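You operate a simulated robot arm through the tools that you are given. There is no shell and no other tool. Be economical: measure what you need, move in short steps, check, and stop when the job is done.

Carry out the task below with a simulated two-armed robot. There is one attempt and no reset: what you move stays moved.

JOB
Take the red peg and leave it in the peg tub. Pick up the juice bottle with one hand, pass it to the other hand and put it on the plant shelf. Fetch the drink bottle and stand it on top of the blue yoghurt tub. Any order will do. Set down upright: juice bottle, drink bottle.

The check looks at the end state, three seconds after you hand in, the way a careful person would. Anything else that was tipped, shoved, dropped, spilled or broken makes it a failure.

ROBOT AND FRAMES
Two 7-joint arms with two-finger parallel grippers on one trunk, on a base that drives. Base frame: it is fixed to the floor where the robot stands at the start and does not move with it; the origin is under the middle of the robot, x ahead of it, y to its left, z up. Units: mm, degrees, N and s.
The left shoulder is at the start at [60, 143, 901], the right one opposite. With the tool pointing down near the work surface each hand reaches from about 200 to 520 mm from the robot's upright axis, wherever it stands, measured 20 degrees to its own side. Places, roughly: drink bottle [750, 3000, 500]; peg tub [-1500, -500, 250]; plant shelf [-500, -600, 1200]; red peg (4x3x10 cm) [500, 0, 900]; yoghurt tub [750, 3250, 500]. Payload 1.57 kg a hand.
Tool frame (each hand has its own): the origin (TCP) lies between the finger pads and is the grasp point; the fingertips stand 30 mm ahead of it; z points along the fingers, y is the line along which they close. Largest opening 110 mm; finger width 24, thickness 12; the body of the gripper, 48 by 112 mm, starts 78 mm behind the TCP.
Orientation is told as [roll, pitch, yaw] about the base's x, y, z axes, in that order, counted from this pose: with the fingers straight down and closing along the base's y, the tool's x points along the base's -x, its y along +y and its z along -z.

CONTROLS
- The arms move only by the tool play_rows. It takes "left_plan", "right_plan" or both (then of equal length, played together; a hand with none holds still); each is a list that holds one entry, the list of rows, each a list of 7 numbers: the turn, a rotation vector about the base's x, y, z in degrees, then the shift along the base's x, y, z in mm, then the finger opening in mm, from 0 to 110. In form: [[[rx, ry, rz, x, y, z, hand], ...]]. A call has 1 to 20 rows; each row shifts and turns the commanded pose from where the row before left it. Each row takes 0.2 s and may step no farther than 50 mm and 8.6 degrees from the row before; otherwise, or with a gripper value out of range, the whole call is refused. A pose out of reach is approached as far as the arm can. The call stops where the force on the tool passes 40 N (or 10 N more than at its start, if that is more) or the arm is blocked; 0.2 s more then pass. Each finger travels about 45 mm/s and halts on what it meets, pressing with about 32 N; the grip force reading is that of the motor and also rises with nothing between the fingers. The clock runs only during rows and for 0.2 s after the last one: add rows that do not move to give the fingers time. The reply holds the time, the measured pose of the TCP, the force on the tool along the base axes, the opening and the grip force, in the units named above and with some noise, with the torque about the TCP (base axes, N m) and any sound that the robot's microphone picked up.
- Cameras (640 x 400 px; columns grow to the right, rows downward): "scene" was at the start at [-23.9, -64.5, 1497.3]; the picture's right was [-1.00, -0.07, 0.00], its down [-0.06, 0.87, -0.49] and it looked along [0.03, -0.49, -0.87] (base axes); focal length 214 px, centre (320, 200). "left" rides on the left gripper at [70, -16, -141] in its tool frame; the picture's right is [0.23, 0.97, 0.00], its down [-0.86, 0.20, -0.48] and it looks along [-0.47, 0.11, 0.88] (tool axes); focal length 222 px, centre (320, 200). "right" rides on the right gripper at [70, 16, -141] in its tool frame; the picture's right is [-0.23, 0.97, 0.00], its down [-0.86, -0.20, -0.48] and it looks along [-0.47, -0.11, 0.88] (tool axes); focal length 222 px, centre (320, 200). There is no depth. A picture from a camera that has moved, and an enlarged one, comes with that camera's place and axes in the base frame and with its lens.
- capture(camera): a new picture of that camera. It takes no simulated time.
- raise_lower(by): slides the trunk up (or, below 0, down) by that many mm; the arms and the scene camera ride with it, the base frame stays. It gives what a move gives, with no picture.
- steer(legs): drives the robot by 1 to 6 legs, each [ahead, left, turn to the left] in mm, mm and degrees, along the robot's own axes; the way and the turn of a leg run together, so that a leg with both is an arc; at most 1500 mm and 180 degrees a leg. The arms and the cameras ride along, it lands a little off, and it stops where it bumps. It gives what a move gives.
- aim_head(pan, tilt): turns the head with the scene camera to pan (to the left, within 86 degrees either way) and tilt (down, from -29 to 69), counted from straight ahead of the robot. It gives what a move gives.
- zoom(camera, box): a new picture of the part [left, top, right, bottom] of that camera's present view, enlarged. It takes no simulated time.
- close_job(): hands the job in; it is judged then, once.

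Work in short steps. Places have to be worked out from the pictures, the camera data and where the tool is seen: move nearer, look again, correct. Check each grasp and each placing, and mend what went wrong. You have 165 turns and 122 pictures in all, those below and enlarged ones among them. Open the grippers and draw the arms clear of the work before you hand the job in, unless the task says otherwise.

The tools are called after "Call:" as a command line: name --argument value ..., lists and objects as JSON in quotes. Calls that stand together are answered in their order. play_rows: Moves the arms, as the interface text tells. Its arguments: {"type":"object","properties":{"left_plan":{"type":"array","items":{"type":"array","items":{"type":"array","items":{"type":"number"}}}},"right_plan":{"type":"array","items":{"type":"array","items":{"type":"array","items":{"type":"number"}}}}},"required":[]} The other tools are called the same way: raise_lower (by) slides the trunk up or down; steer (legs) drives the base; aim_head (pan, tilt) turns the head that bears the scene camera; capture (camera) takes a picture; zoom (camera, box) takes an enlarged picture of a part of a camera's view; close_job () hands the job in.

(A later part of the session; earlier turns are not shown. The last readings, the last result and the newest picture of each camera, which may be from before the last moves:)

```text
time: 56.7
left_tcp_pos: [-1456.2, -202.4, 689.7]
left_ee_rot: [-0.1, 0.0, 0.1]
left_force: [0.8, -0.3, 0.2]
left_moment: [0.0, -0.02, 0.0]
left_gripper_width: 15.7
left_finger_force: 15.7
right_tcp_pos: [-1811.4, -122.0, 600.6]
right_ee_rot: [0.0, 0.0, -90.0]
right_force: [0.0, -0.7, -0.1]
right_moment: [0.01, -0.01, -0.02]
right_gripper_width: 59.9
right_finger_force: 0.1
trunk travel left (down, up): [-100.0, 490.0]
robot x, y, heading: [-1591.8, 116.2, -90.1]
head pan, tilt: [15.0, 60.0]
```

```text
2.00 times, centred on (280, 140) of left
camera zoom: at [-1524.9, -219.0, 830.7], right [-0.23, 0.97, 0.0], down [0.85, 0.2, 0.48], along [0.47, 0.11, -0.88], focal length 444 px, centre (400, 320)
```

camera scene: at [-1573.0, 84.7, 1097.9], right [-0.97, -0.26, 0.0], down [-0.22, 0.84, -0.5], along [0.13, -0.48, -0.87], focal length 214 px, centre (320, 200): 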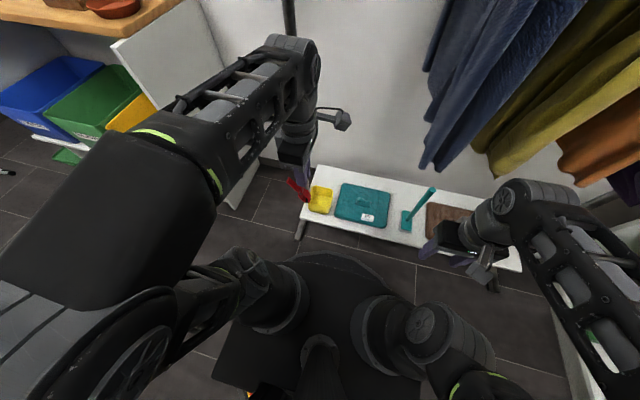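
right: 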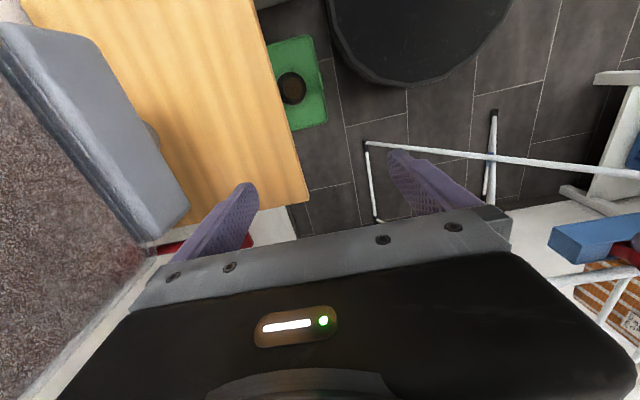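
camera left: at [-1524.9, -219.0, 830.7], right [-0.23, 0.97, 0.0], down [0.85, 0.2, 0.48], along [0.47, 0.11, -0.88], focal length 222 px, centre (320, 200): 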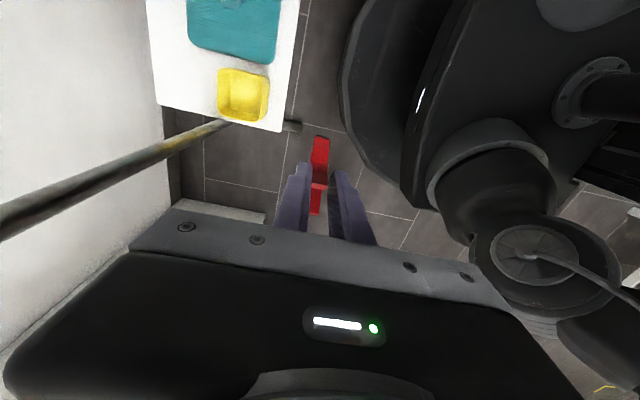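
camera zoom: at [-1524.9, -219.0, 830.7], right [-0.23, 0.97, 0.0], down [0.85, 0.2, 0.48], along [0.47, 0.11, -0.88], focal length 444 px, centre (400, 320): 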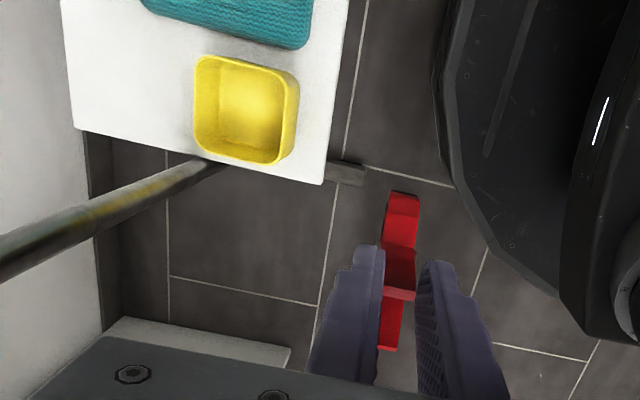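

Tub is empty and open. I tilt the hand -35° about y (away from the pole, peg jaws then point straight down) while moving over the tub.

Call:
play_rows --left_plan '[[[0, -7, 0, 0, -25, -20, 0], [0, -7, 0, 0, -25, -20, 0], [0, -7, 0, 0, -25, -20, 0], [0, -7, 0, 2, -30, -20, 0], [0, -7, 0, 2, -30, -20, 0], [0, 0, 0, 2, -48, -20, 0], [0, 0, 0, 0, 0, 0, 0]]]'

Call:
zoom --camera "scene" --box '[240, 100, 400, 220]'

Call:
capture --camera "left"

```text
refused: row 6 steps farther than a row can; nothing moved
```

```text
3.33 times, centred on (320, 160) of scene
camera zoom: at [-1573.0, 84.7, 1097.9], right [-0.97, -0.26, 0.0], down [-0.22, 0.84, -0.5], along [0.13, -0.48, -0.87], focal length 715 px, centre (320, 333)
```

zoom: 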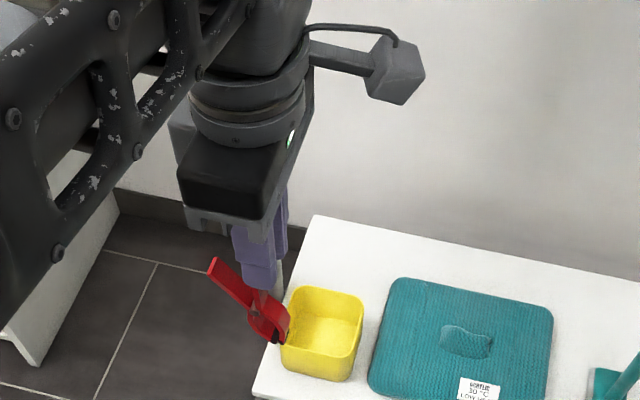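

```text
85 pictures are left
camera left: at [-1524.9, -219.0, 830.7], right [-0.23, 0.97, 0.0], down [0.85, 0.2, 0.48], along [0.47, 0.11, -0.88], focal length 222 px, centre (320, 200)
```

left: 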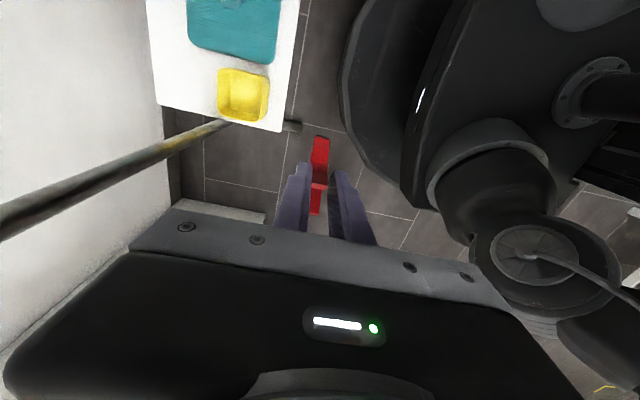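

Row too long; resend split.

Call:
play_rows --left_plan '[[[0, -7, 0, 0, -25, -20, 0], [0, -7, 0, 0, -25, -20, 0], [0, -7, 0, 0, -25, -20, 0], [0, -7, 0, 2, -30, -20, 0], [0, -7, 0, 2, -30, -20, 0], [0, 0, 0, 2, -24, -10, 0], [0, 0, 0, 0, -24, -10, 0], [0, 0, 0, 0, 0, 0, 0]]]'

Call:
zoom --camera "scene" --box '[240, 100, 400, 220]'

Call:
capture --camera "left"

```text
time: 58.5
left_tcp_pos: [-1450.1, -386.4, 565.7]
left_ee_rot: [-0.3, -35.1, 0.0]
left_force: [-0.1, -0.4, 0.2]
left_moment: [-0.04, 0.02, 0.01]
left_gripper_width: 16.0
left_finger_force: 15.4
right_tcp_pos: [-1811.3, -122.3, 600.7]
right_ee_rot: [0.0, 0.1, -90.0]
right_force: [-1.1, 0.7, -0.8]
right_moment: [0.01, -0.03, 0.01]
right_gripper_width: 59.9
right_finger_force: 0.1
trunk travel left (down, up): [-100.0, 490.0]
robot x, y, heading: [-1592.0, 120.0, -89.9]
head pan, tilt: [15.0, 60.0]
```

```text
3.33 times, centred on (320, 160) of scene
camera zoom: at [-1573.0, 84.5, 1097.9], right [-0.97, -0.26, 0.0], down [-0.22, 0.84, -0.5], along [0.13, -0.48, -0.87], focal length 715 px, centre (320, 333)
```

zoom: 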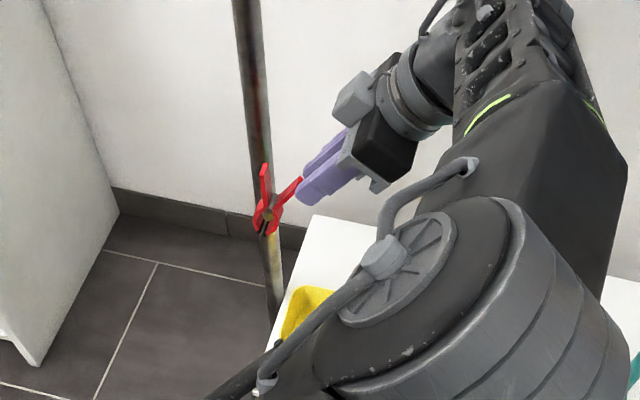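

```text
83 pictures are left
camera left: at [-1587.8, -401.8, 642.0], right [-0.18, 0.97, -0.13], down [0.43, 0.2, 0.88], along [0.89, 0.11, -0.45], focal length 222 px, centre (320, 200)
```

left: 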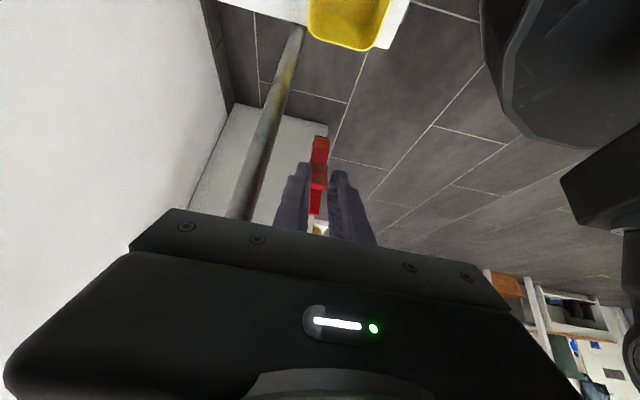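

The peg now hangs upright, gripped by a handle near the fingertips: axle at about (-1384,-384,482), jaws near z≈435. I shift -68 in x to centre it over the tub, and lower gently.

Call:
play_rows --left_plan '[[[0, 0, 0, -15, 0, 0, 0], [0, 0, 0, -18, 0, 0, 0], [0, 0, 0, -18, 0, 0, 0], [0, 0, 0, -17, 0, -10, 0], [0, 0, 0, 0, 0, -15, 0], [0, 0, 0, 0, 0, -20, 0], [0, 0, 0, 0, 0, -20, 0], [0, 0, 0, 0, 0, -15, 0], [0, 0, 0, 0, 0, 0, 0]]]'

Call:
capture --camera "scene"

Call:
capture --camera "left"

```text
time: 60.5
left_tcp_pos: [-1517.8, -387.5, 489.2]
left_ee_rot: [-0.3, -35.1, 0.1]
left_force: [0.0, 0.3, 0.5]
left_moment: [-0.01, -0.01, -0.01]
left_gripper_width: 15.7
left_finger_force: 15.6
right_tcp_pos: [-1812.0, -121.6, 600.8]
right_ee_rot: [0.0, 0.0, -89.9]
right_force: [1.2, 0.3, 0.3]
right_moment: [0.01, 0.03, -0.01]
right_gripper_width: 60.0
right_finger_force: 0.1
trunk travel left (down, up): [-100.0, 490.0]
robot x, y, heading: [-1594.7, 119.7, -89.8]
head pan, tilt: [15.0, 60.0]
```

```text
82 pictures are left
camera scene: at [-1573.0, 84.6, 1097.9], right [-0.97, -0.26, 0.0], down [-0.22, 0.84, -0.5], along [0.13, -0.48, -0.87], focal length 214 px, centre (320, 200)
```

scene: 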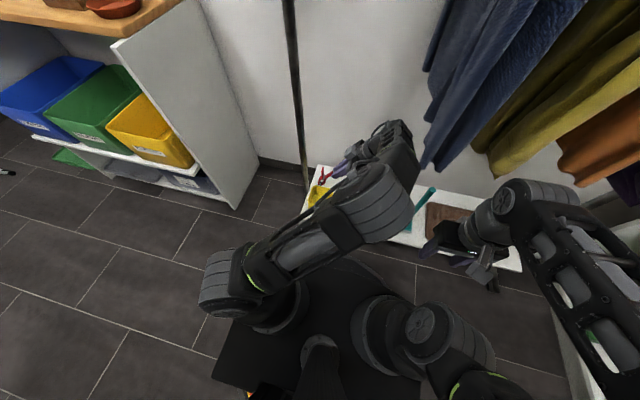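

```text
81 pictures are left
camera left: at [-1655.2, -403.8, 564.7], right [-0.19, 0.97, -0.13], down [0.43, 0.2, 0.88], along [0.89, 0.11, -0.45], focal length 222 px, centre (320, 200)
```

left: 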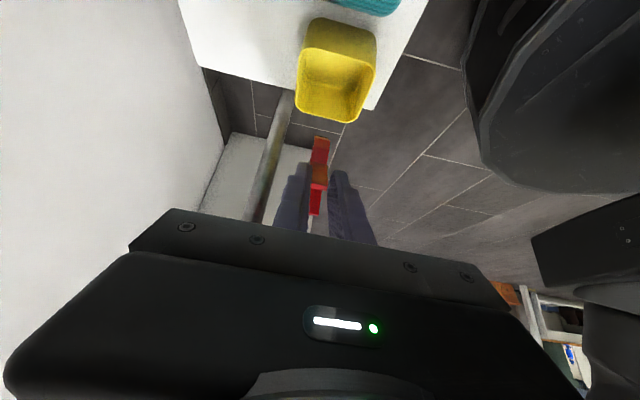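

Zooming to locate the peg relative to the tub.

Call:
zoom --camera "scene" --box '[280, 110, 440, 210]'

Call:
zoom --camera "left" --box '[240, 0, 420, 225]'

```text
4.00 times, centred on (360, 160) of scene
camera zoom: at [-1573.0, 84.6, 1097.9], right [-0.97, -0.26, 0.0], down [-0.22, 0.84, -0.5], along [0.13, -0.48, -0.87], focal length 858 px, centre (160, 360)
```

zoom: 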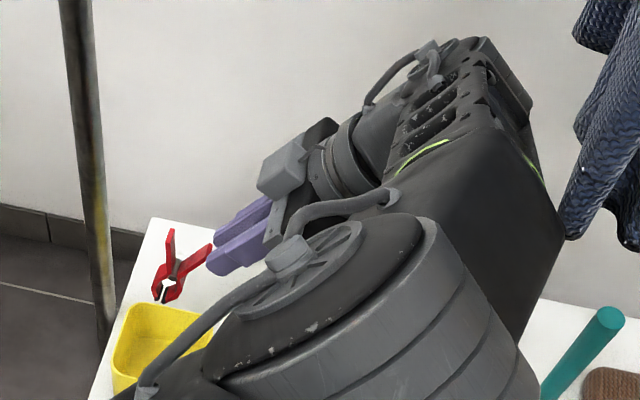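

```text
1.78 times, centred on (330, 112) of left
camera zoom: at [-1655.2, -403.8, 564.7], right [-0.19, 0.97, -0.13], down [0.43, 0.2, 0.88], along [0.89, 0.11, -0.45], focal length 395 px, centre (302, 356)
```

zoom: 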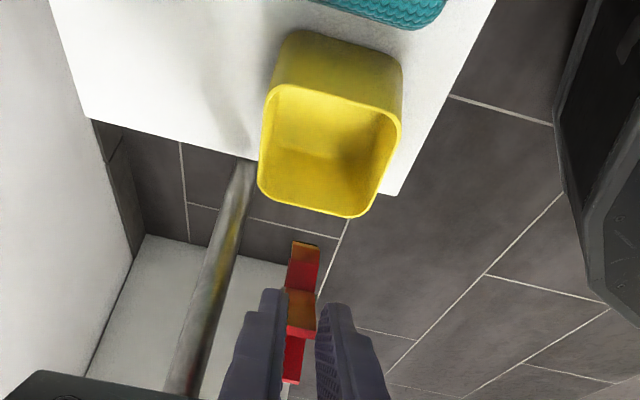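

Peg jaws are over the tub centre ((-1447,-385), z≈371; tub centre ≈(-1450,-381)). I lower 122 mm so the jaws sit inside, then check.

Call:
play_rows --left_plan '[[[0, 0, 0, 0, 2, -15, 0], [0, 0, 0, 0, 0, -20, 0], [0, 0, 0, 0, 0, -20, 0], [0, 0, 0, 0, 0, -20, 0], [0, 0, 0, 0, 0, -20, 0], [0, 0, 0, 0, 0, -15, 0], [0, 0, 0, 0, 0, -12, 0], [0, 0, 0, 0, 0, 0, 0]]]'

Call:
zoom --camera "scene" --box '[280, 130, 440, 230]'

Call:
zoom --camera "left" --box '[240, 0, 420, 225]'

```text
time: 62.3
left_tcp_pos: [-1515.5, -386.9, 367.3]
left_ee_rot: [-0.1, -34.9, 0.1]
left_force: [-0.2, -0.8, 0.7]
left_moment: [-0.01, 0.0, 0.03]
left_gripper_width: 16.1
left_finger_force: 15.9
right_tcp_pos: [-1812.0, -121.4, 599.7]
right_ee_rot: [-0.1, 0.0, -90.0]
right_force: [0.6, -0.3, 0.2]
right_moment: [-0.03, -0.01, 0.0]
right_gripper_width: 60.1
right_finger_force: 0.0
trunk travel left (down, up): [-100.0, 490.0]
robot x, y, heading: [-1590.3, 119.6, -90.0]
head pan, tilt: [15.0, 60.0]
```

```text
4.00 times, centred on (360, 180) of scene
camera zoom: at [-1573.0, 84.6, 1097.9], right [-0.97, -0.26, 0.0], down [-0.22, 0.84, -0.5], along [0.13, -0.48, -0.87], focal length 858 px, centre (160, 280)
```

zoom: 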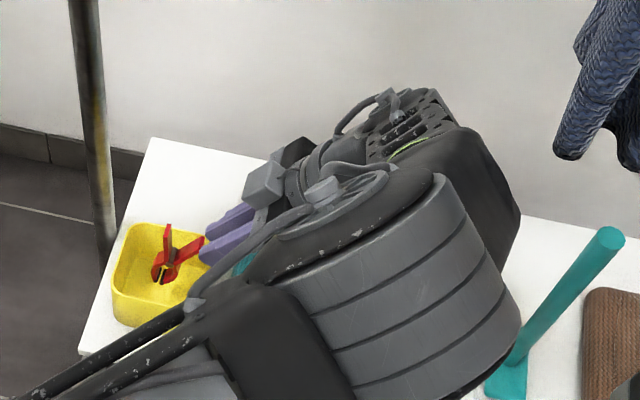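

```text
1.78 times, centred on (330, 112) of left
camera zoom: at [-1653.8, -402.1, 443.4], right [-0.19, 0.97, -0.13], down [0.43, 0.2, 0.88], along [0.89, 0.11, -0.45], focal length 395 px, centre (302, 356)
```

zoom: 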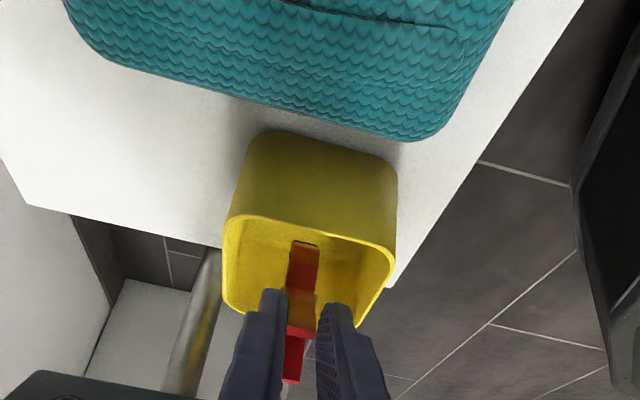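

Peg's jaws are inside the tub. Release gently and rise straight up.

Call:
play_rows --left_plan '[[[0, 0, 0, 0, 0, 0, 24], [0, 0, 0, 0, 0, 0, 32], [0, 0, 0, 0, 0, 0, 32], [0, 0, 0, 0, 0, 0, 32], [0, 0, 0, -10, 0, 20, 32], [0, 0, 0, -5, 0, 30, 32], [0, 0, 0, 0, 0, 40, 32], [0, 0, 0, 0, 0, 40, 32], [0, 0, 0, 0, 0, 40, 32], [0, 0, 0, 0, 0, 0, 32]]]'

Call:
zoom --camera "left" --box '[200, 0, 440, 225]'

Call:
zoom --camera "scene" --box '[280, 130, 440, 230]'

```text
time: 64.5
left_tcp_pos: [-1532.5, -383.4, 540.4]
left_ee_rot: [-0.3, -35.0, 0.1]
left_force: [0.5, 0.4, 0.5]
left_moment: [0.04, 0.01, -0.01]
left_gripper_width: 31.8
left_finger_force: 0.1
right_tcp_pos: [-1812.8, -121.7, 600.4]
right_ee_rot: [0.1, 0.0, -89.9]
right_force: [0.3, -0.8, 1.5]
right_moment: [-0.01, -0.03, 0.0]
right_gripper_width: 60.2
right_finger_force: 0.1
trunk travel left (down, up): [-100.0, 490.0]
robot x, y, heading: [-1593.4, 115.6, -90.0]
head pan, tilt: [15.0, 60.0]
```

```text
1.78 times, centred on (320, 112) of left
camera zoom: at [-1670.9, -399.9, 615.4], right [-0.19, 0.97, -0.13], down [0.43, 0.2, 0.88], along [0.89, 0.11, -0.45], focal length 395 px, centre (320, 356)
```

zoom: 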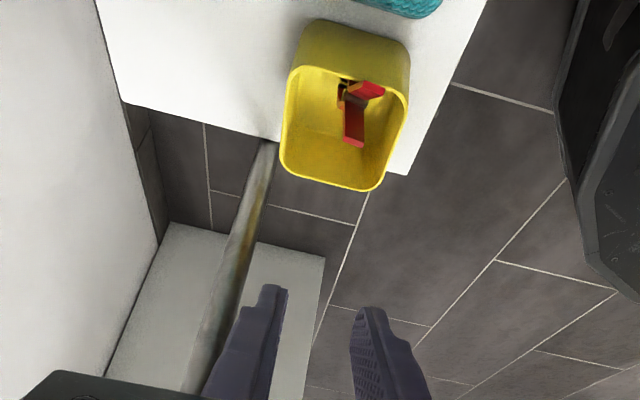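

```text
4.00 times, centred on (360, 180) of scene
camera zoom: at [-1573.0, 84.6, 1097.9], right [-0.97, -0.26, 0.0], down [-0.22, 0.84, -0.5], along [0.13, -0.48, -0.87], focal length 858 px, centre (160, 280)
```

zoom: 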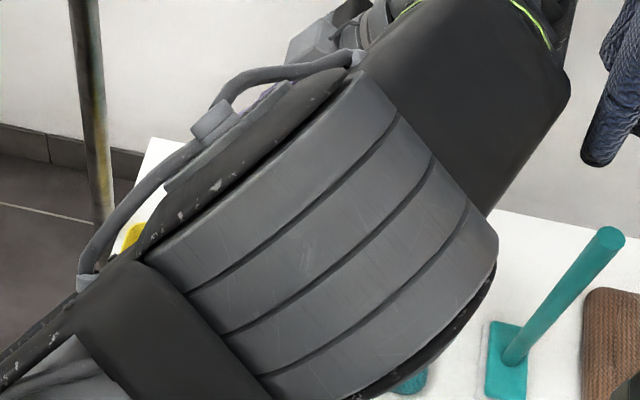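

The red peg is in the tub and the tub is undisturbed. Back away from the clothes and restore the left hand's tilt, then raise.

Call:
steer --legs '[[-350, 0, 0]]'

Call:
play_rows --left_plan '[[[0, 7, 0, 0, 10, 10, 60], [0, 7, 0, 0, 10, 10, 60], [0, 7, 0, 0, 10, 10, 60], [0, 7, 0, 0, 10, 10, 60], [0, 7, 0, 0, 10, 10, 60], [0, 0, -8, 0, 10, 0, 60], [0, 0, -8, 0, 10, 0, 60], [0, 0, -8, 0, 10, 0, 60], [0, 0, -8, 0, 0, 0, 60], [0, 0, -8, 0, 0, 0, 60], [0, 0, -8, 0, 0, 0, 60], [0, 0, -8, 0, 0, 0, 60], [0, 0, -8, 0, 0, 0, 60], [0, 0, -8, 0, 0, 0, 60], [0, 0, -8, 0, 0, 0, 60], [0, 0, -8, 0, 0, 0, 60], [0, 0, 0, 0, 0, 0, 60]]]'

Call:
raise_lower --by 400

```text
time: 66.8
left_tcp_pos: [-1533.9, -32.5, 538.2]
left_ee_rot: [-0.2, -35.0, -0.2]
left_force: [-0.6, 0.4, -0.4]
left_moment: [-0.02, 0.02, -0.02]
left_gripper_width: 31.8
left_finger_force: 0.0
right_tcp_pos: [-1812.1, 231.8, 601.0]
right_ee_rot: [-0.1, 0.1, -90.0]
right_force: [-0.7, 0.4, 0.6]
right_moment: [-0.01, 0.0, -0.01]
right_gripper_width: 60.1
right_finger_force: 0.0
trunk travel left (down, up): [-100.0, 490.0]
robot x, y, heading: [-1595.1, 469.3, -90.2]
head pan, tilt: [15.0, 60.0]
```

```text
time: 70.4
left_tcp_pos: [-1533.1, 47.9, 588.7]
left_ee_rot: [-0.3, -0.1, -88.2]
left_force: [-0.3, 0.1, -1.1]
left_moment: [0.01, 0.02, 0.01]
left_gripper_width: 59.8
left_finger_force: 0.1
right_tcp_pos: [-1812.3, 231.3, 601.4]
right_ee_rot: [-0.1, 0.0, -90.1]
right_force: [0.4, 0.1, 0.0]
right_moment: [-0.02, -0.02, -0.01]
right_gripper_width: 59.8
right_finger_force: 0.0
trunk travel left (down, up): [-100.0, 490.0]
robot x, y, heading: [-1592.1, 471.1, -90.1]
head pan, tilt: [15.0, 60.0]
```

```text
time: 74.2
left_tcp_pos: [-1532.8, 48.2, 989.5]
left_ee_rot: [-0.1, 0.0, -87.9]
left_force: [0.7, -0.2, 0.1]
left_moment: [-0.02, 0.01, 0.04]
left_gripper_width: 60.1
left_finger_force: 0.1
right_tcp_pos: [-1812.5, 232.0, 1001.2]
right_ee_rot: [-0.1, 0.0, -90.0]
right_force: [-0.1, 0.0, -0.7]
right_moment: [0.05, -0.04, 0.01]
right_gripper_width: 59.8
right_finger_force: 0.1
trunk travel left (down, up): [-500.0, 90.0]
robot x, y, heading: [-1592.3, 470.2, -90.1]
head pan, tilt: [15.0, 60.0]
```

Drive sideways to stand in front of the cabinet at x≈-480 and look.

Call:
steer --legs '[[0, 1110, 0]]'

Call:
aim_head --pan 0 --tilt 20

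Call:
capture --camera "scene"

```text
time: 79.9
left_tcp_pos: [-427.1, 61.6, 989.9]
left_ee_rot: [-0.3, 0.0, -86.7]
left_force: [0.6, 0.2, -1.0]
left_moment: [0.0, 0.01, -0.01]
left_gripper_width: 60.1
left_finger_force: 0.2
right_tcp_pos: [-709.3, 236.6, 1001.6]
right_ee_rot: [0.1, 0.0, -88.7]
right_force: [0.8, 0.0, 0.2]
right_moment: [0.0, 0.02, 0.02]
right_gripper_width: 60.0
right_finger_force: 0.1
trunk travel left (down, up): [-500.0, 90.0]
robot x, y, heading: [-492.4, 480.5, -88.6]
head pan, tilt: [15.0, 60.0]
```

```text
time: 80.9
left_tcp_pos: [-427.2, 59.6, 989.3]
left_ee_rot: [-0.2, 0.0, -86.7]
left_force: [0.6, 0.1, 0.3]
left_moment: [0.01, 0.01, -0.02]
left_gripper_width: 59.8
left_finger_force: 0.0
right_tcp_pos: [-710.2, 236.8, 1000.5]
right_ee_rot: [0.0, 0.0, -88.7]
right_force: [0.7, 0.1, 0.8]
right_moment: [0.0, 0.02, -0.03]
right_gripper_width: 60.3
right_finger_force: 0.0
trunk travel left (down, up): [-500.0, 90.0]
robot x, y, heading: [-497.0, 482.8, -88.9]
head pan, tilt: [0.0, 20.0]
```

```text
74 pictures are left
camera scene: at [-492.2, 419.7, 1555.9], right [-1.0, -0.02, 0.0], down [-0.01, 0.34, -0.94], along [0.02, -0.94, -0.34], focal length 214 px, centre (320, 200)
```

scene: 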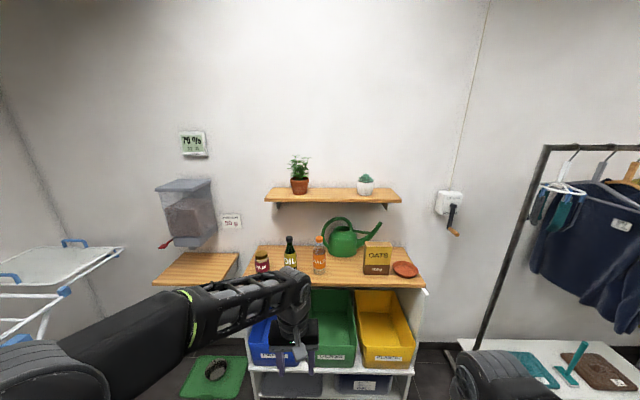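

Call:
zoom --camera "scene" --box '[240, 140, 440, 300]'

```text
2.50 times, centred on (340, 220) of scene
camera zoom: at [-492.2, 419.7, 1555.9], right [-1.0, -0.02, 0.0], down [-0.01, 0.34, -0.94], along [0.02, -0.94, -0.34], focal length 536 px, centre (270, 150)
```

zoom: 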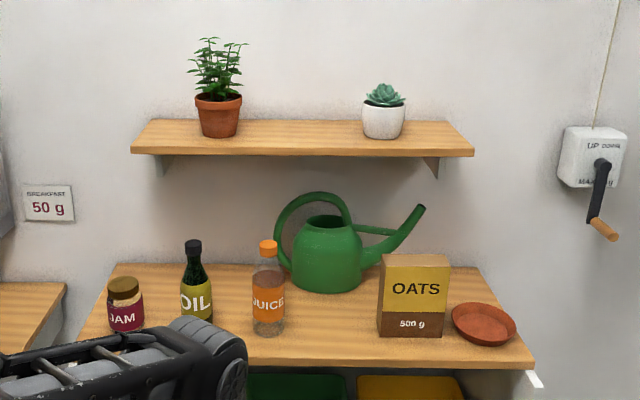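

Layout found: cabinet top z≈880, juice bottle ≈(-472,-425) ~200 tall with orange cap; shelf top z≈1208, front edge y≈-525, free gap between pots around x≈-530. Plan: left hand takes the cap from above, right hand takes the body horizontally, then places. First test the right hand's horizontal pose in free space.

Call:
play_rows --right_plan '[[[-8.2, 0, 0, 0, -18, 0, 90], [-8.2, 0, 0, 0, -18, 0, 90], [-8.2, 0, 0, 0, -18, 0, 90], [-8.2, 0, 0, 0, -18, 0, 90], [-8.2, 0, 0, 0, -18, 0, 90], [-8.2, 0, 0, 0, -18, 0, 90], [-8.2, 0, 0, 0, -18, 0, 90], [-8.2, 0, 0, 0, -18, 0, 90], [-8.2, 0, 0, 0, -18, 0, 90], [-8.2, 0, 0, 0, -18, 0, 90], [-8, 0, 0, 0, -18, 0, 90], [0, 0, 0, 0, 0, 0, 90]]]'

Call:
aim_head --pan 0 --tilt 45

Call:
capture --camera "scene"

```text
time: 83.5
left_tcp_pos: [-425.7, 60.8, 989.2]
left_ee_rot: [-0.3, 0.0, -86.8]
left_force: [-0.4, -0.4, -0.9]
left_moment: [0.01, -0.02, -0.01]
left_gripper_width: 60.2
left_finger_force: 0.0
right_tcp_pos: [-728.2, -75.0, 1113.3]
right_ee_rot: [-94.1, -88.7, 4.1]
right_force: [0.2, 0.4, 0.2]
right_moment: [-0.02, -0.05, 0.01]
right_gripper_width: 90.0
right_finger_force: 0.1
right hand out of reach, approached as far as the arm can: row 1, 2, 3, 4, 5, 6, 7, 8, 9, 10
trunk travel left (down, up): [-500.0, 90.0]
robot x, y, heading: [-491.1, 479.0, -88.8]
head pan, tilt: [0.0, 20.0]
```

```text
time: 84.4
left_tcp_pos: [-426.5, 61.5, 990.4]
left_ee_rot: [-0.2, -0.1, -86.6]
left_force: [-0.6, -0.1, 0.6]
left_moment: [0.0, 0.01, 0.01]
left_gripper_width: 60.0
left_finger_force: 0.1
right_tcp_pos: [-728.6, -74.4, 1113.0]
right_ee_rot: [-89.8, -88.8, -0.2]
right_force: [-0.2, 0.3, 0.2]
right_moment: [0.01, 0.06, 0.0]
right_gripper_width: 90.0
right_finger_force: 0.0
trunk travel left (down, up): [-500.0, 90.0]
robot x, y, heading: [-496.2, 483.2, -88.6]
head pan, tilt: [0.0, 45.0]
```

```text
72 pictures are left
camera scene: at [-492.6, 431.4, 1517.4], right [-1.0, -0.02, 0.0], down [-0.02, 0.71, -0.71], along [0.02, -0.71, -0.71], focal length 214 px, centre (320, 200)
```

scene: 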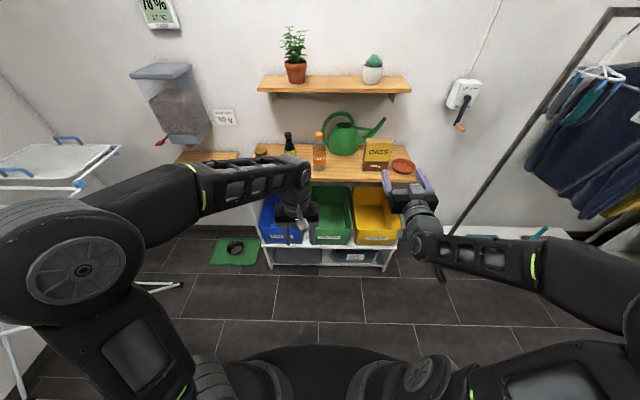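

The right hand reaches the horizontal pose (555 mm ahead). For an uncluttered grip I turn it to point 45° to the left and bring it inward, moving the left hand aside.

Call:
play_rows --left_plan '[[[0, 0, 0, 20, 0, 0, 60], [0, 0, 0, 20, 0, 0, 60], [0, 0, 0, 20, 0, 0, 60], [0, 0, 0, 20, 0, 0, 60], [0, 0, 0, 20, 0, 0, 60], [0, 0, 0, 0, 0, 0, 60], [0, 0, 0, 0, 0, 0, 60]]]' --right_plan '[[[0, 0, 7.5, 30, 0, 0, 90], [0, 0, 7.5, 30, 0, 0, 90], [0, 0, 7.5, 30, 0, 0, 90], [0, 0, 7.5, 30, 0, 0, 90], [0, 0, 7.5, 30, 0, 0, 90], [0, 0, 7.5, 30, 0, 0, 90], [0, 0, 0, 0, 0, 0, 90]]]'

Call:
capture --camera "scene"

```text
time: 86.0
left_tcp_pos: [-327.4, 61.0, 990.5]
left_ee_rot: [-0.2, 0.0, -86.7]
left_force: [-0.6, 0.2, 0.4]
left_moment: [0.0, 0.02, -0.04]
left_gripper_width: 60.1
left_finger_force: 0.0
right_tcp_pos: [-546.1, -75.2, 1114.4]
right_ee_rot: [-90.3, -88.7, 45.4]
right_force: [-0.1, 0.5, -0.1]
right_moment: [0.01, -0.01, 0.01]
right_gripper_width: 90.1
right_finger_force: 0.1
trunk travel left (down, up): [-500.0, 90.0]
robot x, y, heading: [-493.3, 482.1, -88.3]
head pan, tilt: [0.0, 45.0]
```

```text
71 pictures are left
camera scene: at [-492.5, 431.7, 1517.4], right [-1.0, -0.02, 0.0], down [-0.02, 0.71, -0.71], along [0.02, -0.71, -0.71], focal length 214 px, centre (320, 200)
```

scene: 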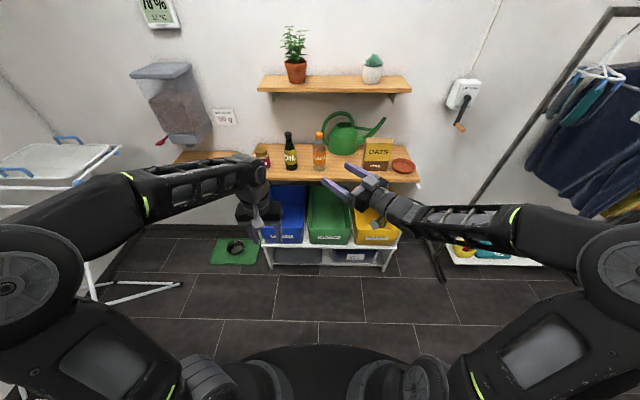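

Both arms fit well. Drive to a pre-grasp spot ~200 mm short of the bottle, then lower the trunk by 130 so the grip is at z≈984.

Call:
steer --legs '[[209, -67, 0]]'

Call:
raise_lower --by -130

Call:
capture --camera "right"

Call:
zoom --camera "scene" --box '[220, 80, 460, 230]'

```text
time: 87.7
left_tcp_pos: [-391.9, -156.3, 988.9]
left_ee_rot: [-0.2, 0.0, -86.7]
left_force: [-0.2, -0.4, 1.0]
left_moment: [0.04, -0.01, -0.02]
left_gripper_width: 60.1
left_finger_force: 0.0
right_tcp_pos: [-611.7, -292.8, 1112.6]
right_ee_rot: [-88.7, -88.8, 43.7]
right_force: [-0.8, -0.6, -0.9]
right_moment: [0.0, -0.01, 0.01]
right_gripper_width: 90.1
right_finger_force: 0.1
trunk travel left (down, up): [-500.0, 90.0]
robot x, y, heading: [-561.1, 267.3, -88.8]
head pan, tilt: [0.0, 45.0]
```

```text
time: 89.3
left_tcp_pos: [-393.4, -155.8, 860.3]
left_ee_rot: [-0.2, 0.0, -86.7]
left_force: [-0.1, 0.1, 0.7]
left_moment: [-0.02, -0.01, 0.01]
left_gripper_width: 59.9
left_finger_force: 0.1
right_tcp_pos: [-610.7, -291.0, 983.8]
right_ee_rot: [-90.2, -88.7, 45.3]
right_force: [0.7, -0.1, 0.2]
right_moment: [0.0, 0.02, 0.0]
right_gripper_width: 90.1
right_finger_force: 0.1
trunk travel left (down, up): [-370.0, 220.0]
robot x, y, heading: [-560.3, 262.8, -88.6]
head pan, tilt: [0.0, 45.0]
```

```text
70 pictures are left
camera right: at [-701.5, -180.4, 915.2], right [0.69, 0.69, 0.21], down [-0.47, 0.21, 0.86], along [0.55, -0.69, 0.47], focal length 222 px, centre (320, 200)
```

right: 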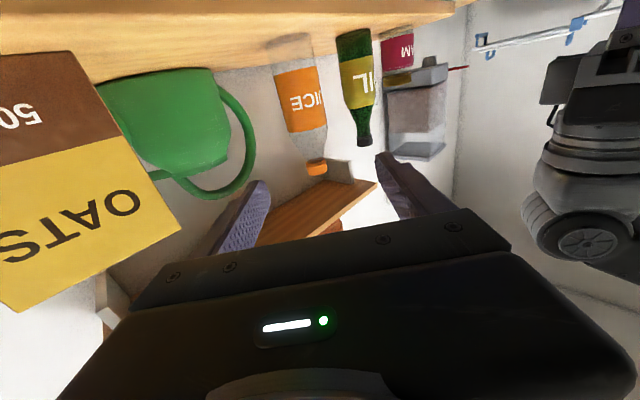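

```text
2.67 times, centred on (340, 155) of scene
camera zoom: at [-557.0, 215.3, 1387.4], right [-1.0, -0.02, 0.0], down [-0.02, 0.71, -0.71], along [0.02, -0.71, -0.71], focal length 572 px, centre (267, 320)
```

zoom: 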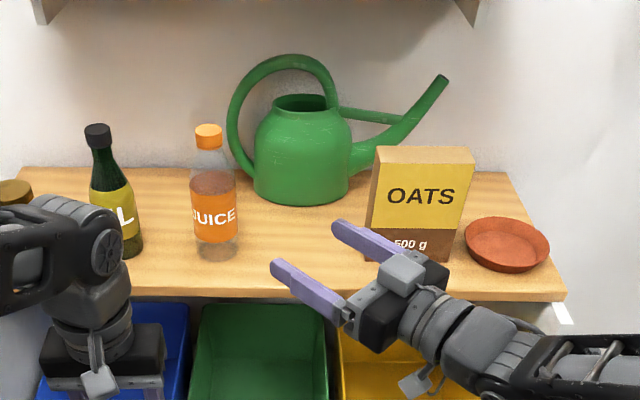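

Triangulated: juice bottle axis ≈(-463,-463), base z≈858, top ≈1052; oats box and oil bottle leave clearance. I tilt the right hand 15° down, retract the left, and drive nearer.

Call:
play_rows --left_plan '[[[0, 0, 0, 0, 40, 0, 60], [0, 0, 0, 0, 40, 0, 60], [0, 0, 0, 0, 40, 0, 60], [0, 0, 0, 0, 0, 0, 60]]]' --right_plan '[[[5.3, 5.3, 0, 0, 0, -10, 90], [5.3, 5.3, 0, 0, 0, -10, 90], [0, 0, 0, 0, 0, -10, 90], [0, 0, 0, 0, 0, 0, 90]]]'

Call:
steer --legs '[[105, 85, 0]]'

Call:
capture --camera "right"

Call:
zoom --camera "scene" --box '[220, 80, 460, 230]'

```text
time: 90.3
left_tcp_pos: [-392.7, -33.9, 858.8]
left_ee_rot: [-0.1, 0.0, -86.8]
left_force: [-0.3, -0.9, -0.3]
left_moment: [0.0, 0.01, 0.01]
left_gripper_width: 60.1
left_finger_force: 0.0
right_tcp_pos: [-610.5, -290.5, 955.3]
right_ee_rot: [-4.7, -75.0, -40.1]
right_force: [0.0, 1.1, 0.3]
right_moment: [0.0, 0.04, 0.01]
right_gripper_width: 90.2
right_finger_force: 0.0
trunk travel left (down, up): [-370.0, 220.0]
robot x, y, heading: [-558.8, 265.7, -88.6]
head pan, tilt: [0.0, 45.0]
```

```text
time: 91.6
left_tcp_pos: [-304.7, -141.9, 859.9]
left_ee_rot: [-0.3, 0.0, -86.8]
left_force: [-0.2, -0.7, -0.4]
left_moment: [0.03, 0.03, 0.03]
left_gripper_width: 59.9
left_finger_force: 0.2
right_tcp_pos: [-523.1, -398.1, 954.6]
right_ee_rot: [-4.7, -74.9, -40.2]
right_force: [0.1, 0.3, -0.1]
right_moment: [0.02, 0.0, 0.02]
right_gripper_width: 89.9
right_finger_force: 0.0
trunk travel left (down, up): [-370.0, 220.0]
robot x, y, heading: [-475.0, 160.8, -88.8]
head pan, tilt: [0.0, 45.0]
```

```text
68 pictures are left
camera right: at [-623.2, -278.2, 924.0], right [0.73, 0.65, 0.2], down [-0.3, 0.04, 0.95], along [0.62, -0.76, 0.22], focal length 222 px, centre (320, 200)
```

right: 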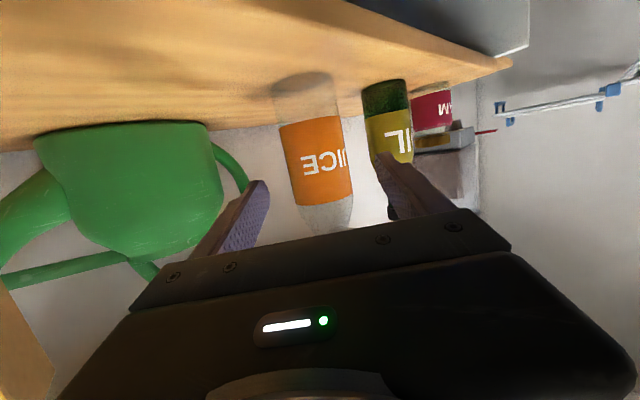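

```text
2.67 times, centred on (340, 155) of scene
camera zoom: at [-469.1, 107.9, 1387.3], right [-1.0, -0.02, 0.0], down [-0.02, 0.71, -0.71], along [0.01, -0.71, -0.71], focal length 572 px, centre (267, 320)
```

zoom: 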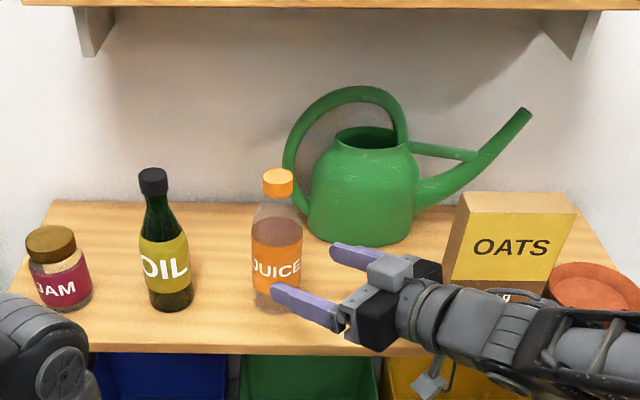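

Bottle is centred between the fingers, ~83 mm ahead: axis ≈(-468,-460). Advance and close.

Call:
play_rows --right_plan '[[[0, 0, 0, 14, -16, 0, 90], [0, 0, 0, 14, -16, 0, 90], [0, 0, 0, 14, -15, 0, 90], [0, 0, 0, 13, -15, 0, 90], [0, 0, 0, 0, 0, 0, 90]]]'

Call:
capture --camera "right"

Call:
zoom --camera "scene" --box '[260, 120, 400, 220]'

```text
time: 92.8
left_tcp_pos: [-305.1, -143.0, 859.5]
left_ee_rot: [-0.2, 0.0, -86.7]
left_force: [-0.1, 0.3, 0.4]
left_moment: [-0.02, -0.02, 0.0]
left_gripper_width: 60.2
left_finger_force: 0.0
right_tcp_pos: [-469.7, -459.6, 954.4]
right_ee_rot: [-4.7, -74.8, -40.1]
right_force: [-0.7, -0.5, -0.5]
right_moment: [0.01, -0.01, 0.04]
right_gripper_width: 89.9
right_finger_force: 0.0
trunk travel left (down, up): [-370.0, 220.0]
robot x, y, heading: [-474.2, 155.0, -88.7]
head pan, tilt: [0.0, 45.0]
```

```text
66 pictures are left
camera right: at [-569.3, -340.1, 924.5], right [0.73, 0.65, 0.2], down [-0.3, 0.04, 0.95], along [0.62, -0.76, 0.23], focal length 222 px, centre (320, 200)
```

right: 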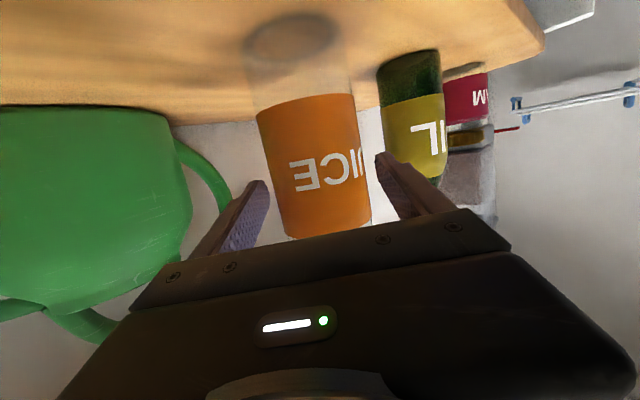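

```text
4.00 times, centred on (330, 170) of scene
camera zoom: at [-469.7, 108.5, 1387.3], right [-1.0, -0.02, 0.0], down [-0.02, 0.71, -0.71], along [0.02, -0.71, -0.71], focal length 858 px, centre (280, 320)
```

zoom: 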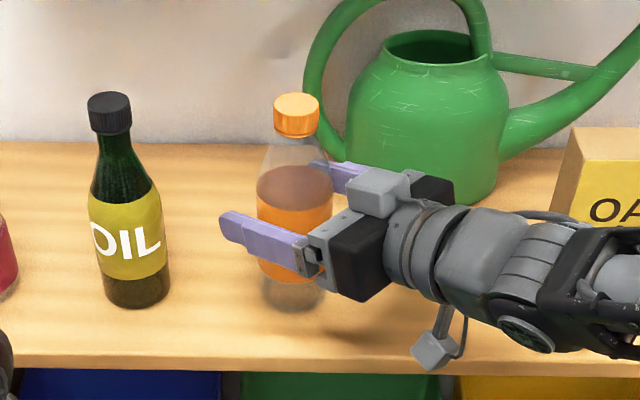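

Bottle is well between the fingers, slightly deep; back 10 mm and close.

Call:
play_rows --right_plan '[[[0, 0, 0, -7, 8, 0, 80], [0, 0, 0, 0, 0, 0, 66], [0, 0, 0, 0, 0, 0, 52], [0, 0, 0, 0, 0, 0, 40], [0, 0, 0, 0, 0, 0, 40], [0, 0, 0, 0, 0, 0, 40]]]'

Call:
zoom --camera "scene" --box '[260, 120, 400, 220]'

```text
time: 94.2
left_tcp_pos: [-306.0, -141.7, 860.0]
left_ee_rot: [-0.2, 0.1, -86.7]
left_force: [1.1, 0.1, 0.1]
left_moment: [-0.03, 0.01, 0.01]
left_gripper_width: 60.1
left_finger_force: 0.0
right_tcp_pos: [-476.4, -452.7, 954.5]
right_ee_rot: [-4.7, -75.0, -40.1]
right_force: [0.0, 0.9, -0.1]
right_moment: [0.01, -0.02, -0.03]
right_gripper_width: 60.0
right_finger_force: 32.4
trunk travel left (down, up): [-370.0, 220.0]
robot x, y, heading: [-471.0, 157.2, -89.0]
head pan, tilt: [0.0, 45.0]
```

```text
4.00 times, centred on (330, 170) of scene
camera zoom: at [-469.7, 108.5, 1387.3], right [-1.0, -0.02, 0.0], down [-0.02, 0.71, -0.71], along [0.02, -0.71, -0.71], focal length 858 px, centre (280, 320)
```

zoom: 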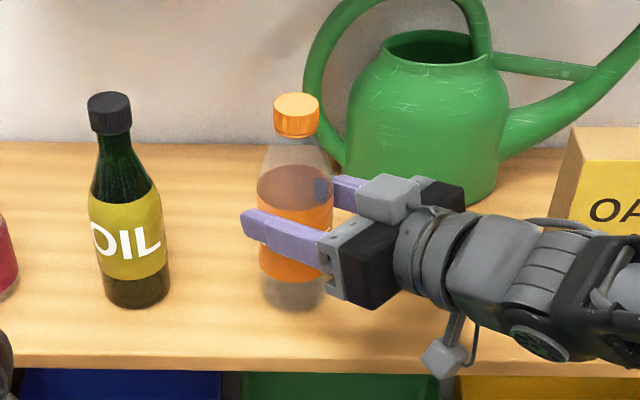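

Firm grip (60 mm, 32 N). Lift via the trunk and check.

Call:
raise_lower --by 60

Call:
steer --legs '[[-300, 0, 0]]'

Call:
capture --camera "scene"

```text
time: 95.2
left_tcp_pos: [-304.9, -142.5, 919.9]
left_ee_rot: [-0.3, 0.0, -86.7]
left_force: [0.3, 0.5, 0.5]
left_moment: [-0.01, -0.03, 0.01]
left_gripper_width: 60.0
left_finger_force: 0.1
right_tcp_pos: [-476.2, -452.0, 1014.8]
right_ee_rot: [-4.6, -74.8, -40.2]
right_force: [-0.6, 0.3, -0.6]
right_moment: [0.03, 0.01, 0.02]
right_gripper_width: 59.4
right_finger_force: 32.1
trunk travel left (down, up): [-430.0, 160.0]
robot x, y, heading: [-474.3, 159.2, -89.0]
head pan, tilt: [0.0, 45.0]
```

```text
time: 97.3
left_tcp_pos: [-310.0, 163.3, 921.5]
left_ee_rot: [-0.1, -0.1, -86.2]
left_force: [-1.3, -0.2, 0.2]
left_moment: [-0.05, 0.02, 0.01]
left_gripper_width: 59.9
left_finger_force: 0.1
right_tcp_pos: [-479.0, -148.3, 1015.4]
right_ee_rot: [-4.7, -75.0, -39.5]
right_force: [1.1, 0.2, -0.9]
right_moment: [0.02, 0.02, -0.01]
right_gripper_width: 59.6
right_finger_force: 32.8
trunk travel left (down, up): [-430.0, 160.0]
robot x, y, heading: [-479.7, 461.8, -88.4]
head pan, tilt: [0.0, 45.0]
```

```text
63 pictures are left
camera scene: at [-477.1, 412.7, 1447.4], right [-1.0, -0.03, 0.0], down [-0.02, 0.71, -0.71], along [0.02, -0.71, -0.71], focal length 214 px, centre (320, 200)
```

scene: 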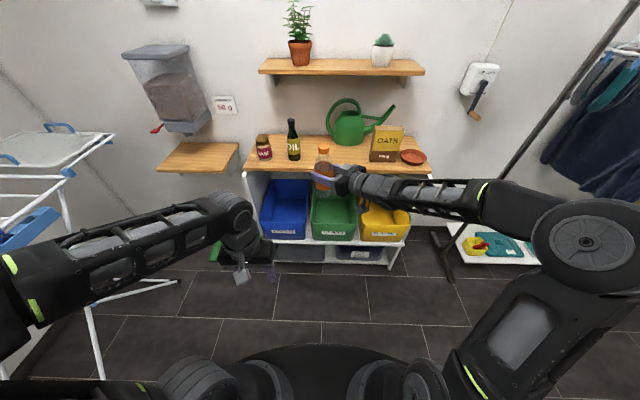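

Bottle is held upright. Now bring the left hand to a horizontal pose pointing 45° right, well to the left of the bottle, while the right hand raises it 75 mm.

Call:
play_rows --left_plan '[[[-8, 0, 0, 0, -20, 12, 90], [-8, 0, 0, 0, -20, 12, 90], [-8, 0, 0, 0, -20, 12, 90], [-8, 0, 0, 0, -20, 12, 90], [-8, 0, 0, 0, -20, 12, 90], [-8, 0, 0, 0, -20, 12, 90], [-8, 0, 0, 0, -20, 12, 90], [-8, 0, 0, 0, -20, 12, 90], [-8, 0, 0, 0, -20, 12, 90], [-8, 0, 0, 0, -20, 12, 90], [0, 0, -7.5, 0, 0, 0, 90], [0, 0, -7.5, 0, 0, 0, 90], [0, 0, -7.5, 0, 0, 0, 90], [0, 0, -7.5, 0, 0, 0, 90], [0, 0, -7.5, 0, 0, 0, 90], [0, 0, -7.5, 0, 0, 0, 90], [0, 0, 0, 0, 0, 0, 90]]]' --right_plan '[[[0, 0, 0, 0, 0, 7.5, 40], [0, 0, 0, 0, 0, 7.5, 40], [0, 0, 0, 0, 0, 7.5, 40], [0, 0, 0, 0, 0, 7.5, 40], [0, 0, 0, 0, 0, 7.5, 40], [0, 0, 0, 0, 0, 7.5, 40], [0, 0, 0, 0, 0, 7.5, 40], [0, 0, 0, 0, 0, 7.5, 40], [0, 0, 0, 0, 0, 7.5, 40], [0, 0, 0, 0, 0, 7.5, 40], [0, 0, 0, 0, 0, 0, 40], [0, 0, 0, 0, 0, 0, 40], [0, 0, 0, 0, 0, 0, 40], [0, 0, 0, 0, 0, 0, 40], [0, 0, 0, 0, 0, 0, 40], [0, 0, 0, 0, 0, 0, 40], [0, 0, 0, 0, 0, 0, 40]]]'

Call:
capture --camera "scene"

Call:
capture --camera "left"

```text
time: 100.9
left_tcp_pos: [-307.1, -48.3, 1047.5]
left_ee_rot: [-13.2, -75.5, -120.3]
left_force: [-0.4, 0.7, 0.2]
left_moment: [0.0, -0.01, 0.0]
left_gripper_width: 90.2
left_finger_force: 0.1
left hand out of reach, approached as far as the arm can: row 7, 9, 10
right_tcp_pos: [-478.2, -147.4, 1088.8]
right_ee_rot: [-4.6, -75.0, -39.6]
right_force: [-0.5, 1.3, 0.4]
right_moment: [0.04, -0.01, 0.0]
right_gripper_width: 59.2
right_finger_force: 32.7
trunk travel left (down, up): [-430.0, 160.0]
robot x, y, heading: [-480.4, 461.4, -88.4]
head pan, tilt: [0.0, 45.0]
```

```text
62 pictures are left
camera scene: at [-477.0, 411.9, 1447.3], right [-1.0, -0.03, 0.0], down [-0.02, 0.71, -0.71], along [0.02, -0.71, -0.71], focal length 214 px, centre (320, 200)
```

scene: 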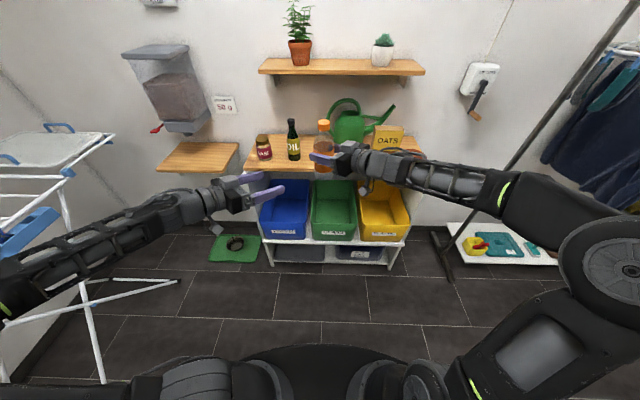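

```text
61 pictures are left
camera left: at [-213.9, 77.8, 1015.7], right [0.74, -0.62, -0.28], down [0.36, 0.01, 0.93], along [-0.57, -0.79, 0.23], focal length 222 px, centre (320, 200)
```

left: 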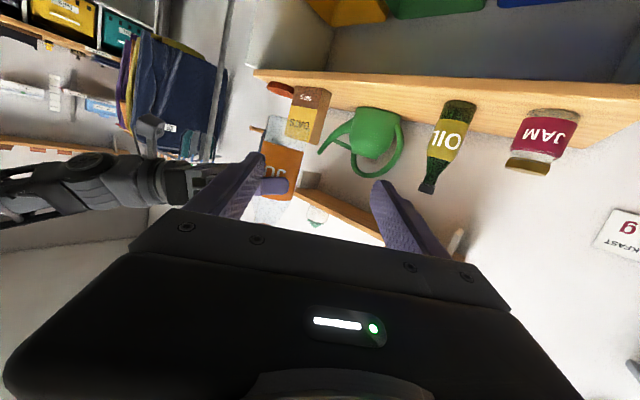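

Left hand pose is good (14° down, pointing 45° right). Bottle axis ≈(-468,-157), base z≈992. I first align the left hand laterally, fix its small roll, and advance partway.

Call:
play_rows --left_plan '[[[-2.3, -2.4, -0.8, -15, 14, -5, 90], [0, 0, 0, -15, 14, -5, 90], [0, 0, 0, -22, -23, 0, 90], [0, 0, 0, -22, -23, 0, 90], [0, 0, 0, -22, -23, 0, 90], [0, 0, 0, 0, 0, 0, 90]]]'

Call:
capture --camera "left"

Call:
zoom --camera "scene" --box '[220, 100, 420, 225]'

```text
time: 102.3
left_tcp_pos: [-402.7, -86.7, 1039.9]
left_ee_rot: [0.2, -75.9, -134.0]
left_force: [-0.1, -0.2, 0.0]
left_moment: [-0.02, 0.02, 0.05]
left_gripper_width: 90.0
left_finger_force: 0.0
right_tcp_pos: [-477.1, -147.3, 1090.2]
right_ee_rot: [-4.8, -75.0, -39.5]
right_force: [-0.4, -0.2, -0.7]
right_moment: [-0.03, -0.01, -0.05]
right_gripper_width: 59.5
right_finger_force: 32.1
trunk travel left (down, up): [-430.0, 160.0]
robot x, y, heading: [-479.9, 463.4, -88.3]
head pan, tilt: [0.0, 45.0]
```

```text
60 pictures are left
camera left: at [-306.9, 35.6, 1007.2], right [0.74, -0.64, -0.22], down [0.32, 0.05, 0.95], along [-0.59, -0.77, 0.24], focal length 222 px, centre (320, 200)
```

left: 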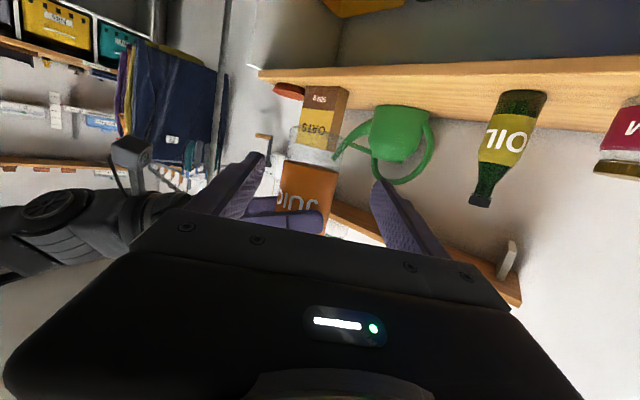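

```text
3.20 times, centred on (320, 162) of scene
camera zoom: at [-476.8, 412.1, 1447.3], right [-1.0, -0.03, 0.0], down [-0.02, 0.71, -0.71], along [0.02, -0.71, -0.71], focal length 686 px, centre (320, 320)
```

zoom: 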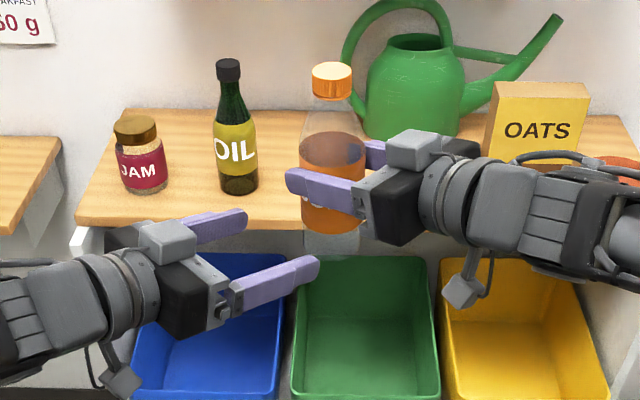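

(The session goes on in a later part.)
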